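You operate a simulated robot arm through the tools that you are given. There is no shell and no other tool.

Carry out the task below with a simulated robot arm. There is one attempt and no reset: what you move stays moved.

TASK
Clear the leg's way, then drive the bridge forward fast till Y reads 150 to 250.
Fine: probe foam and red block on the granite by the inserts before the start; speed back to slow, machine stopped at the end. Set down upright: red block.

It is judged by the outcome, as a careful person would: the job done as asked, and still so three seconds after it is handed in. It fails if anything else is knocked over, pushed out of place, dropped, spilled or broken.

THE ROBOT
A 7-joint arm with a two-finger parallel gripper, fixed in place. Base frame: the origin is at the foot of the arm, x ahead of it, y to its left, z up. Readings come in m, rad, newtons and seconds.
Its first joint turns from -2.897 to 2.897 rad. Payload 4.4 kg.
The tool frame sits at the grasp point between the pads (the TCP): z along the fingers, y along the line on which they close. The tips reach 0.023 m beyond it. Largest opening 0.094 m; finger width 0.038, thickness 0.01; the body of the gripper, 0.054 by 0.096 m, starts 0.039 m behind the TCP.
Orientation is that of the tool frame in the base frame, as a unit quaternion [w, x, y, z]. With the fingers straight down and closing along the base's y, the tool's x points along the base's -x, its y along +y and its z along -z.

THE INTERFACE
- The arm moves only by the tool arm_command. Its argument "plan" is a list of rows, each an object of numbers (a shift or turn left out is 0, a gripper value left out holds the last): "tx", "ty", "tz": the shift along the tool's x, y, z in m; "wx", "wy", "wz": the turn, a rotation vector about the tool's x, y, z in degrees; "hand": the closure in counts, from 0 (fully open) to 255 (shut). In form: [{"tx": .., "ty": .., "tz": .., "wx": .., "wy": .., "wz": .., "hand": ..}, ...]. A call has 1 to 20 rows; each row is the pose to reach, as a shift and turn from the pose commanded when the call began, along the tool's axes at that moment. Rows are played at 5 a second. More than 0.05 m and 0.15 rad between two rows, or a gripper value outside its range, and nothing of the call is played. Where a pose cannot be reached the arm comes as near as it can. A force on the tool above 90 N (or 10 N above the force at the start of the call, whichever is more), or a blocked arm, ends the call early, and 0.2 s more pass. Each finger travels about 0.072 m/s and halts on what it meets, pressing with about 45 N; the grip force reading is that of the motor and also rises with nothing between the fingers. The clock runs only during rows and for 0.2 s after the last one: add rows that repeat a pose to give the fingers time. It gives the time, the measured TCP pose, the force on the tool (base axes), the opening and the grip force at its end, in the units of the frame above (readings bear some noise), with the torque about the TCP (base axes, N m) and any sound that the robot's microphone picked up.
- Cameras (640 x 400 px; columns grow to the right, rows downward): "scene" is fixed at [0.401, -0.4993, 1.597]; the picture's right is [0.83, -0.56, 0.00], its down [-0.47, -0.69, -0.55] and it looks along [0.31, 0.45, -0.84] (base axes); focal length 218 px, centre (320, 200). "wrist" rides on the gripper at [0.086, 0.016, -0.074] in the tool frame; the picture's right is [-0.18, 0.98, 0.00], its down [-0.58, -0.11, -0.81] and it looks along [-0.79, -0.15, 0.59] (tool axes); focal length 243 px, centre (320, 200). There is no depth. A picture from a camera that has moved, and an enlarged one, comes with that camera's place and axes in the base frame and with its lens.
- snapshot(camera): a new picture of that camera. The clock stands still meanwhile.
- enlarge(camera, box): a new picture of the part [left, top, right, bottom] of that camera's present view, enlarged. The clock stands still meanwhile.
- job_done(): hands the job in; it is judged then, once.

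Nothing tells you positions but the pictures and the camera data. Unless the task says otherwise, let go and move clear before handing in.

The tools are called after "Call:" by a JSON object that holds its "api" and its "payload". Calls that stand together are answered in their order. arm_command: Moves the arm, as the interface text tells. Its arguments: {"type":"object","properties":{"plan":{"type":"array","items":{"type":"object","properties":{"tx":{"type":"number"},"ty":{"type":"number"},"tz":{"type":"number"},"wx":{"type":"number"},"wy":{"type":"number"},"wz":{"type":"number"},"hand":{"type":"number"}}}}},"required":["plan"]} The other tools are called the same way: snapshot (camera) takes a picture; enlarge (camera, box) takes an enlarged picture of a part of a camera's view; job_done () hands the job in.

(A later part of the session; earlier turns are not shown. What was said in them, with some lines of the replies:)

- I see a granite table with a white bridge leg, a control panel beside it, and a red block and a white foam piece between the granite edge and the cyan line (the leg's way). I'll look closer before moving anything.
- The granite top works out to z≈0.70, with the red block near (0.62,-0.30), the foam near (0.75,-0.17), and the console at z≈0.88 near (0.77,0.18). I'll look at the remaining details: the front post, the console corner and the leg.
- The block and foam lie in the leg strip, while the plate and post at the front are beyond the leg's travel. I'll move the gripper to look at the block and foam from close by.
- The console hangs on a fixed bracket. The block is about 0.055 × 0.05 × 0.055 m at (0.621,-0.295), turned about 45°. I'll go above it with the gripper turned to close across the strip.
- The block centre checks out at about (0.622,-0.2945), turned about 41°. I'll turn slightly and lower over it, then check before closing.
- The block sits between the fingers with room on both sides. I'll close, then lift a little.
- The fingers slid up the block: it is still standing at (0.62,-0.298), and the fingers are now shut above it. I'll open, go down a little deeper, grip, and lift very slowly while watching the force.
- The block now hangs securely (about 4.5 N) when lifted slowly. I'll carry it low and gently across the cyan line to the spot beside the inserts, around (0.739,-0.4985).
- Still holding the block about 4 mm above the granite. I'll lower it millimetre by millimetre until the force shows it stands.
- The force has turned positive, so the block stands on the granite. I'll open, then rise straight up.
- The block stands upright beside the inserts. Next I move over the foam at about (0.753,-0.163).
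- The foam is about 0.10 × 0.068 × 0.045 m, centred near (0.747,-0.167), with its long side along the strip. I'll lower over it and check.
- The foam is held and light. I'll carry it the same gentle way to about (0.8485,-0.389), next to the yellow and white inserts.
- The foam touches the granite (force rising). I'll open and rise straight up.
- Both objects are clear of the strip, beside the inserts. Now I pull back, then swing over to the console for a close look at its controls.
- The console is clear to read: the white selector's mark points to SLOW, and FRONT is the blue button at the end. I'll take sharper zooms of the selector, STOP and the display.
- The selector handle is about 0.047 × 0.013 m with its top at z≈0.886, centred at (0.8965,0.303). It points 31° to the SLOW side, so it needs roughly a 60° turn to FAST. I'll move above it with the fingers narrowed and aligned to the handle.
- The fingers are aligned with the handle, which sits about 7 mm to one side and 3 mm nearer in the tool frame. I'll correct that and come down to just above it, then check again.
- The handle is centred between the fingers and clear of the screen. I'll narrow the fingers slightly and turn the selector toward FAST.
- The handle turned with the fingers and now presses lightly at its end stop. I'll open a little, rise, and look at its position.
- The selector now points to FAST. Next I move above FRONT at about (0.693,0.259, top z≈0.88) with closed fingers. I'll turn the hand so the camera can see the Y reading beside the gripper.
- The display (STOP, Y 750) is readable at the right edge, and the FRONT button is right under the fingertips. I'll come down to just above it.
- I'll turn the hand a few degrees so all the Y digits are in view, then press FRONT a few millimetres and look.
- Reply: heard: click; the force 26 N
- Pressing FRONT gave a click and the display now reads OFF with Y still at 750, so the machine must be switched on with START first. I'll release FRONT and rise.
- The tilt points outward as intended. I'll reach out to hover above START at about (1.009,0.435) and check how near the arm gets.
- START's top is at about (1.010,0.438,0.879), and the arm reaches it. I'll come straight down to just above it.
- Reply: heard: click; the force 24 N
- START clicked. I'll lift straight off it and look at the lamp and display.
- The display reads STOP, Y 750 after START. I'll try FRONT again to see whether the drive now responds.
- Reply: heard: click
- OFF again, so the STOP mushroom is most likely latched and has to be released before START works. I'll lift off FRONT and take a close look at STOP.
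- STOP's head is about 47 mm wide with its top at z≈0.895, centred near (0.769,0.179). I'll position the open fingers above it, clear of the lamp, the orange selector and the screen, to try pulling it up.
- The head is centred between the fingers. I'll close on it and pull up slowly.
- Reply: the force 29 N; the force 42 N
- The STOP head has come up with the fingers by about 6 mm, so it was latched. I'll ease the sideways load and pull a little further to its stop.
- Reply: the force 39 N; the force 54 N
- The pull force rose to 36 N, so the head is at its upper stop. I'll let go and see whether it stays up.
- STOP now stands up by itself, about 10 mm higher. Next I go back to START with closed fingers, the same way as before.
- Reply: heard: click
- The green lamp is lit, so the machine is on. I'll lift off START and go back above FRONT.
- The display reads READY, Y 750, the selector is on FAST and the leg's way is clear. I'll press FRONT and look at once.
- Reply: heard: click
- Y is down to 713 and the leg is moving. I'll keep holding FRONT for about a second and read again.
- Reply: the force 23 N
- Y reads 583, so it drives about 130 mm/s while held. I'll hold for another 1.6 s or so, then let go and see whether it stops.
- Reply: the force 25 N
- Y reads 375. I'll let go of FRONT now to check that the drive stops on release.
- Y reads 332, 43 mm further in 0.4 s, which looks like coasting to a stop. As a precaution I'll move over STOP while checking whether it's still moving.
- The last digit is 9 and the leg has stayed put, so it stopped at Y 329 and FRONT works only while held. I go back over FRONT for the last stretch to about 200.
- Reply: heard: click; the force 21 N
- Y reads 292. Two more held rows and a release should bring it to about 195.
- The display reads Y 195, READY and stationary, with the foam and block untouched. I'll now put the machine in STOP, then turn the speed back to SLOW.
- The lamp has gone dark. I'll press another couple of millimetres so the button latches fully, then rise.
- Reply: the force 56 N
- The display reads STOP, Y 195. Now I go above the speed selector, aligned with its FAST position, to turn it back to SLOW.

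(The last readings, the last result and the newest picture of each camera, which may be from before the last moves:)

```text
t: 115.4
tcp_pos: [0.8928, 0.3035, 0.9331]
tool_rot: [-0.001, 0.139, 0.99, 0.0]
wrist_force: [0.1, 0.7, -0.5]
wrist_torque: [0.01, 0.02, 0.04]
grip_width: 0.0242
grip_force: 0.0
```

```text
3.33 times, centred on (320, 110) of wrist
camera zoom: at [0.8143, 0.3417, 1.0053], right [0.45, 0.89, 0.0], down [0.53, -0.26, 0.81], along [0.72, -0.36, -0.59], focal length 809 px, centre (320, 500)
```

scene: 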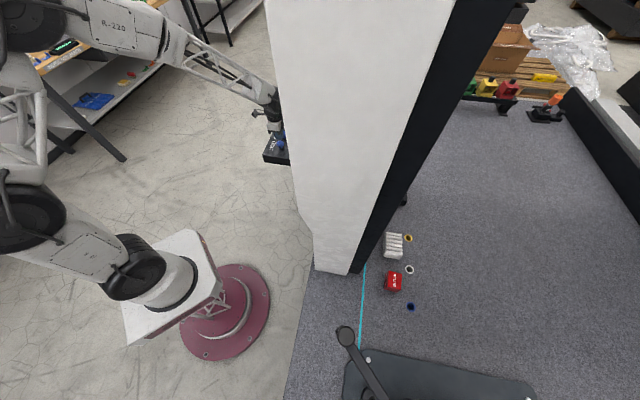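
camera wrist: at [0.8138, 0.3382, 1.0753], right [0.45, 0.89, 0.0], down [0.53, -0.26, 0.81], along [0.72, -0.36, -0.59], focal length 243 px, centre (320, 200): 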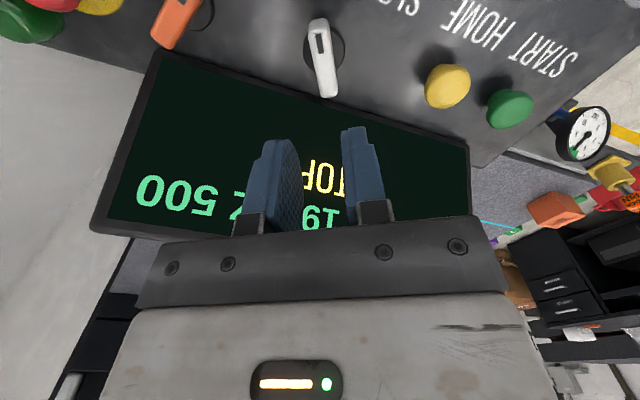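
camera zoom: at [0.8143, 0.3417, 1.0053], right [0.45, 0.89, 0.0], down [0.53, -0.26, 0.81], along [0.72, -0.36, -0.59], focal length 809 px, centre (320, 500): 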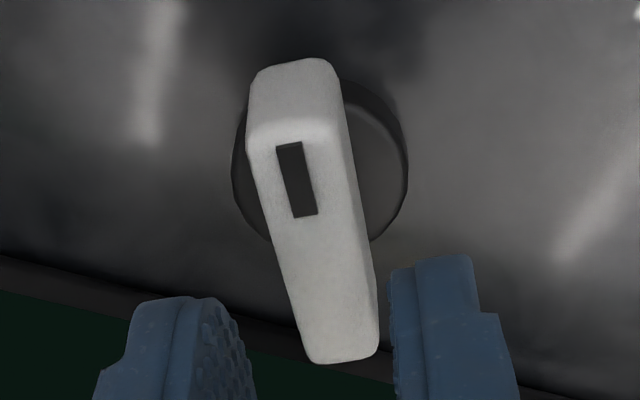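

Call:
{"api": "arm_command", "payload": {"plan": [{"ty": 0.001, "tz": 0.008}, {"ty": 0.001, "tz": 0.016}, {"ty": 0.001, "tz": 0.024}, {"ty": 0.001, "tz": 0.031}, {"ty": 0.001, "tz": 0.038}, {"ty": 0.001, "tz": 0.038}]}}

Call:
{"api": "enlarge", "payload": {"camera": "wrist", "box": [240, 80, 400, 240]}}

```text
t: 116.8
tcp_pos: [0.8934, 0.3049, 0.8918]
tool_rot: [0.0, 0.139, 0.99, 0.0]
wrist_force: [-0.5, -0.2, 0.6]
wrist_torque: [0.01, 0.01, 0.01]
grip_width: 0.024
grip_force: 0.1
```

```text
2.50 times, centred on (320, 160) of wrist
camera zoom: at [0.8154, 0.3439, 0.966], right [0.45, 0.89, 0.0], down [0.53, -0.26, 0.81], along [0.72, -0.36, -0.59], focal length 606 px, centre (320, 300)
```

zoom: 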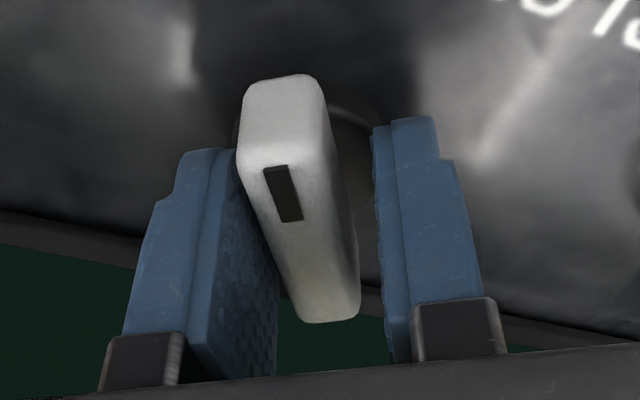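

Call:
{"api": "arm_command", "payload": {"plan": [{"ty": -0.0015}, {"ty": -0.003}, {"ty": -0.003}]}}

Call:
{"api": "enlarge", "payload": {"camera": "wrist", "box": [240, 80, 400, 240]}}

```text
t: 117.6
tcp_pos: [0.8912, 0.3005, 0.8922]
tool_rot: [0.001, 0.139, 0.99, 0.001]
wrist_force: [0.6, 0.2, 0.0]
wrist_torque: [0.04, -0.03, 0.01]
grip_width: 0.024
grip_force: 0.1
```

```text
2.50 times, centred on (320, 160) of wrist
camera zoom: at [0.8141, 0.3407, 0.966], right [0.45, 0.89, 0.0], down [0.53, -0.26, 0.81], along [0.72, -0.36, -0.59], focal length 606 px, centre (320, 300)
```

zoom: 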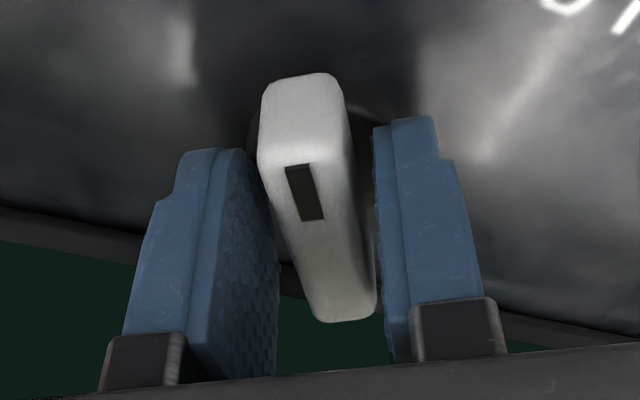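

Centred. I'll narrow the fingers and turn the selector back to SLOW.

Call:
{"api": "arm_command", "payload": {"plan": [{"hand": 203}, {"hand": 203}, {"wz": 7}, {"wz": 14}, {"wz": 21}, {"wz": 28}, {"wz": 35}, {"wz": 42}, {"wz": 49}, {"wz": 56}, {"wz": 62}, {"wz": 66}, {"wz": 66}]}}

Call:
{"api": "enlarge", "payload": {"camera": "wrist", "box": [200, 0, 440, 240]}}

```text
t: 120.4
tcp_pos: [0.8919, 0.3013, 0.8919]
tool_rot: [0.0, 0.656, 0.755, 0.0]
wrist_force: [3.6, 3.6, 0.6]
wrist_torque: [0.03, -0.02, 0.09]
grip_width: 0.0207
grip_force: 1.8
```

```text
1.67 times, centred on (320, 120) of wrist
camera zoom: at [0.8969, 0.3884, 0.9664], right [1.0, -0.05, 0.0], down [-0.03, -0.59, 0.81], along [-0.04, -0.81, -0.59], focal length 404 px, centre (320, 333)
```

zoom: 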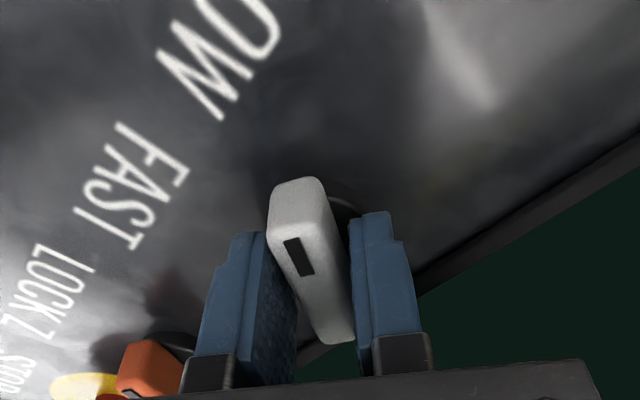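

Call:
{"api": "arm_command", "payload": {"plan": [{"wz": -4, "hand": 180}, {"wz": -5, "hand": 165}, {"wz": -5, "hand": 165}, {"wz": -5, "tz": -0.02}, {"wz": -5, "tz": -0.05}, {"wz": -5, "tz": -0.09}, {"wz": -5, "tz": -0.13}, {"wz": -5, "tz": -0.13}]}}

Call:
{"api": "snapshot", "payload": {"camera": "wrist"}}

```text
t: 122.2
tcp_pos: [0.891, 0.299, 1.0223]
tool_rot: [0.0, 0.622, 0.783, 0.001]
wrist_force: [0.1, -0.3, 0.0]
wrist_torque: [-0.02, 0.0, 0.01]
grip_width: 0.0331
grip_force: 0.1
```

```text
taken
camera wrist: at [0.8883, 0.3865, 1.0962], right [1.0, 0.04, 0.0], down [0.03, -0.59, 0.81], along [0.03, -0.81, -0.59], focal length 243 px, centre (320, 200)
```

wrist: 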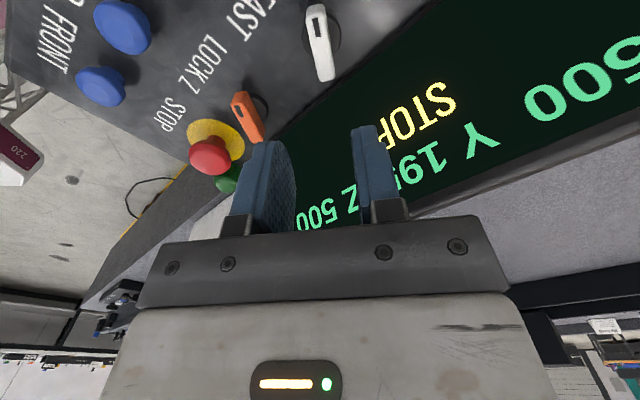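

The selector is back at SLOW, with the display at STOP and Y 195. I'll retreat clear of the console and check everything from a distance.

Call:
{"api": "arm_command", "payload": {"plan": [{"tx": 0.015, "ty": -0.01, "tz": -0.02, "wz": -5}, {"tx": 0.04, "ty": -0.035, "tz": -0.038, "wz": -11}, {"tx": 0.065, "ty": -0.06, "tz": -0.038, "wz": -17}, {"tx": 0.09, "ty": -0.085, "tz": -0.038, "wz": -23}, {"tx": 0.115, "ty": -0.11, "tz": -0.038, "wz": -29}, {"tx": 0.14, "ty": -0.137, "tz": -0.038, "wz": -36}, {"tx": 0.1617, "ty": -0.1616, "tz": -0.038, "wz": -43}, {"tx": 0.1617, "ty": -0.1616, "tz": -0.038, "wz": -47}, {"tx": 0.1617, "ty": -0.1616, "tz": -0.038, "wz": -47}]}}

Call:
{"api": "snapshot", "payload": {"camera": "wrist"}}

Call:
{"api": "enlarge", "payload": {"camera": "wrist", "box": [230, 100, 430, 240]}}

Call:
{"api": "snapshot", "payload": {"camera": "scene"}}

```text
t: 124.2
tcp_pos: [0.6967, 0.4216, 1.06]
tool_rot: [0.0, 0.259, 0.966, 0.001]
wrist_force: [1.1, 0.6, 0.1]
wrist_torque: [0.04, 0.03, -0.01]
grip_width: 0.0331
grip_force: 0.0
```

```text
taken
camera wrist: at [0.6305, 0.4772, 1.1333], right [0.65, 0.76, 0.0], down [0.45, -0.38, 0.81], along [0.61, -0.52, -0.59], focal length 243 px, centre (320, 200)
```

wrist: 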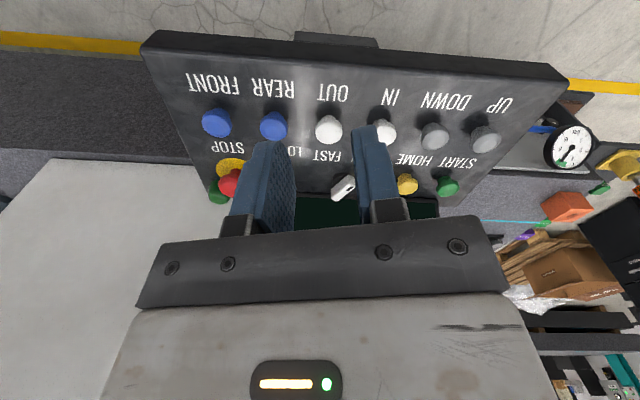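

```text
2.86 times, centred on (330, 170) of wrist
camera zoom: at [0.6305, 0.4772, 1.1333], right [0.65, 0.76, 0.0], down [0.45, -0.38, 0.81], along [0.61, -0.52, -0.59], focal length 693 px, centre (291, 286)
```

zoom: 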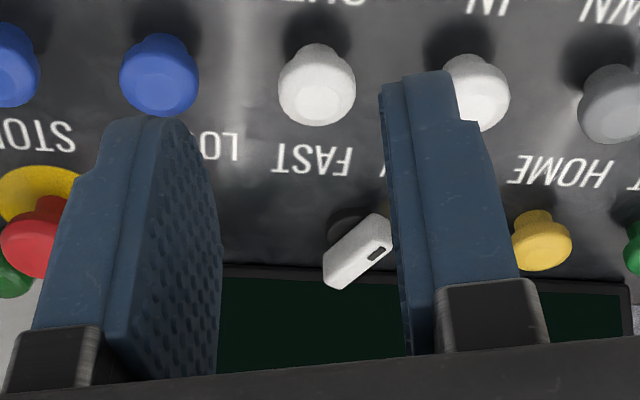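

```text
taken
```

scene: 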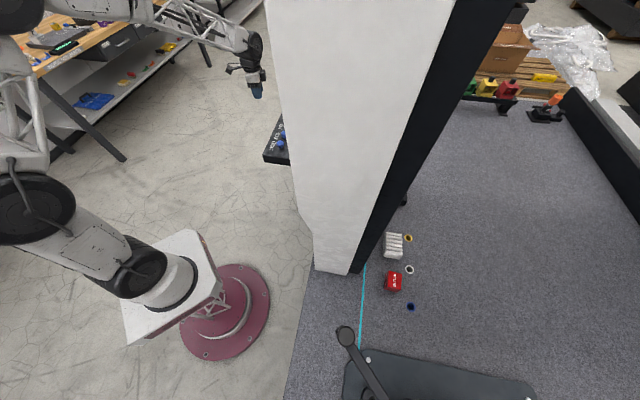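

Call:
{"api": "enlarge", "payload": {"camera": "scene", "box": [340, 210, 440, 310]}}

```text
4.00 times, centred on (390, 260) of scene
camera zoom: at [0.401, -0.4993, 1.597], right [0.83, -0.56, 0.0], down [-0.47, -0.69, -0.55], along [0.31, 0.45, -0.84], focal length 870 px, centre (40, -40)
```

zoom: 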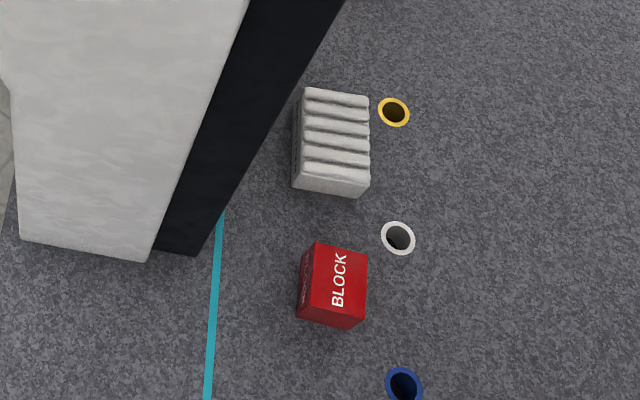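

The foam and the upright red block sit undisturbed by the inserts. The bridge stands at Y 195 in STOP, the selector is on SLOW and the arm is clear, so I'm handing in.

Call:
{"api": "job_done", "payload": {}}

```text
The job is handed in.
```

The bridge now stands at Y 195, inside your 150–250 range. It drove forward on FAST with the leg's way clear.

- **Leg's way:** The red block, standing upright, and the probe foam are on the granite beside the inserts. The block slipped out of the fingers on the first lift without falling or tipping. I picked it up slowly on the second try.
- **Getting it to run:** FRONT did nothing at first because the STOP button was latched. I pulled STOP up, pressed START, and the display went to READY.
- **Driving:** FRONT only drives while held, at about 130 mm/s. I let go once at Y 329 to make sure it stops on release, then drove the rest.
- **At the end:** I turned the speed selector back to SLOW and pressed STOP back in, so the display reads STOP. The arm is clear of the console and nothing else was moved.
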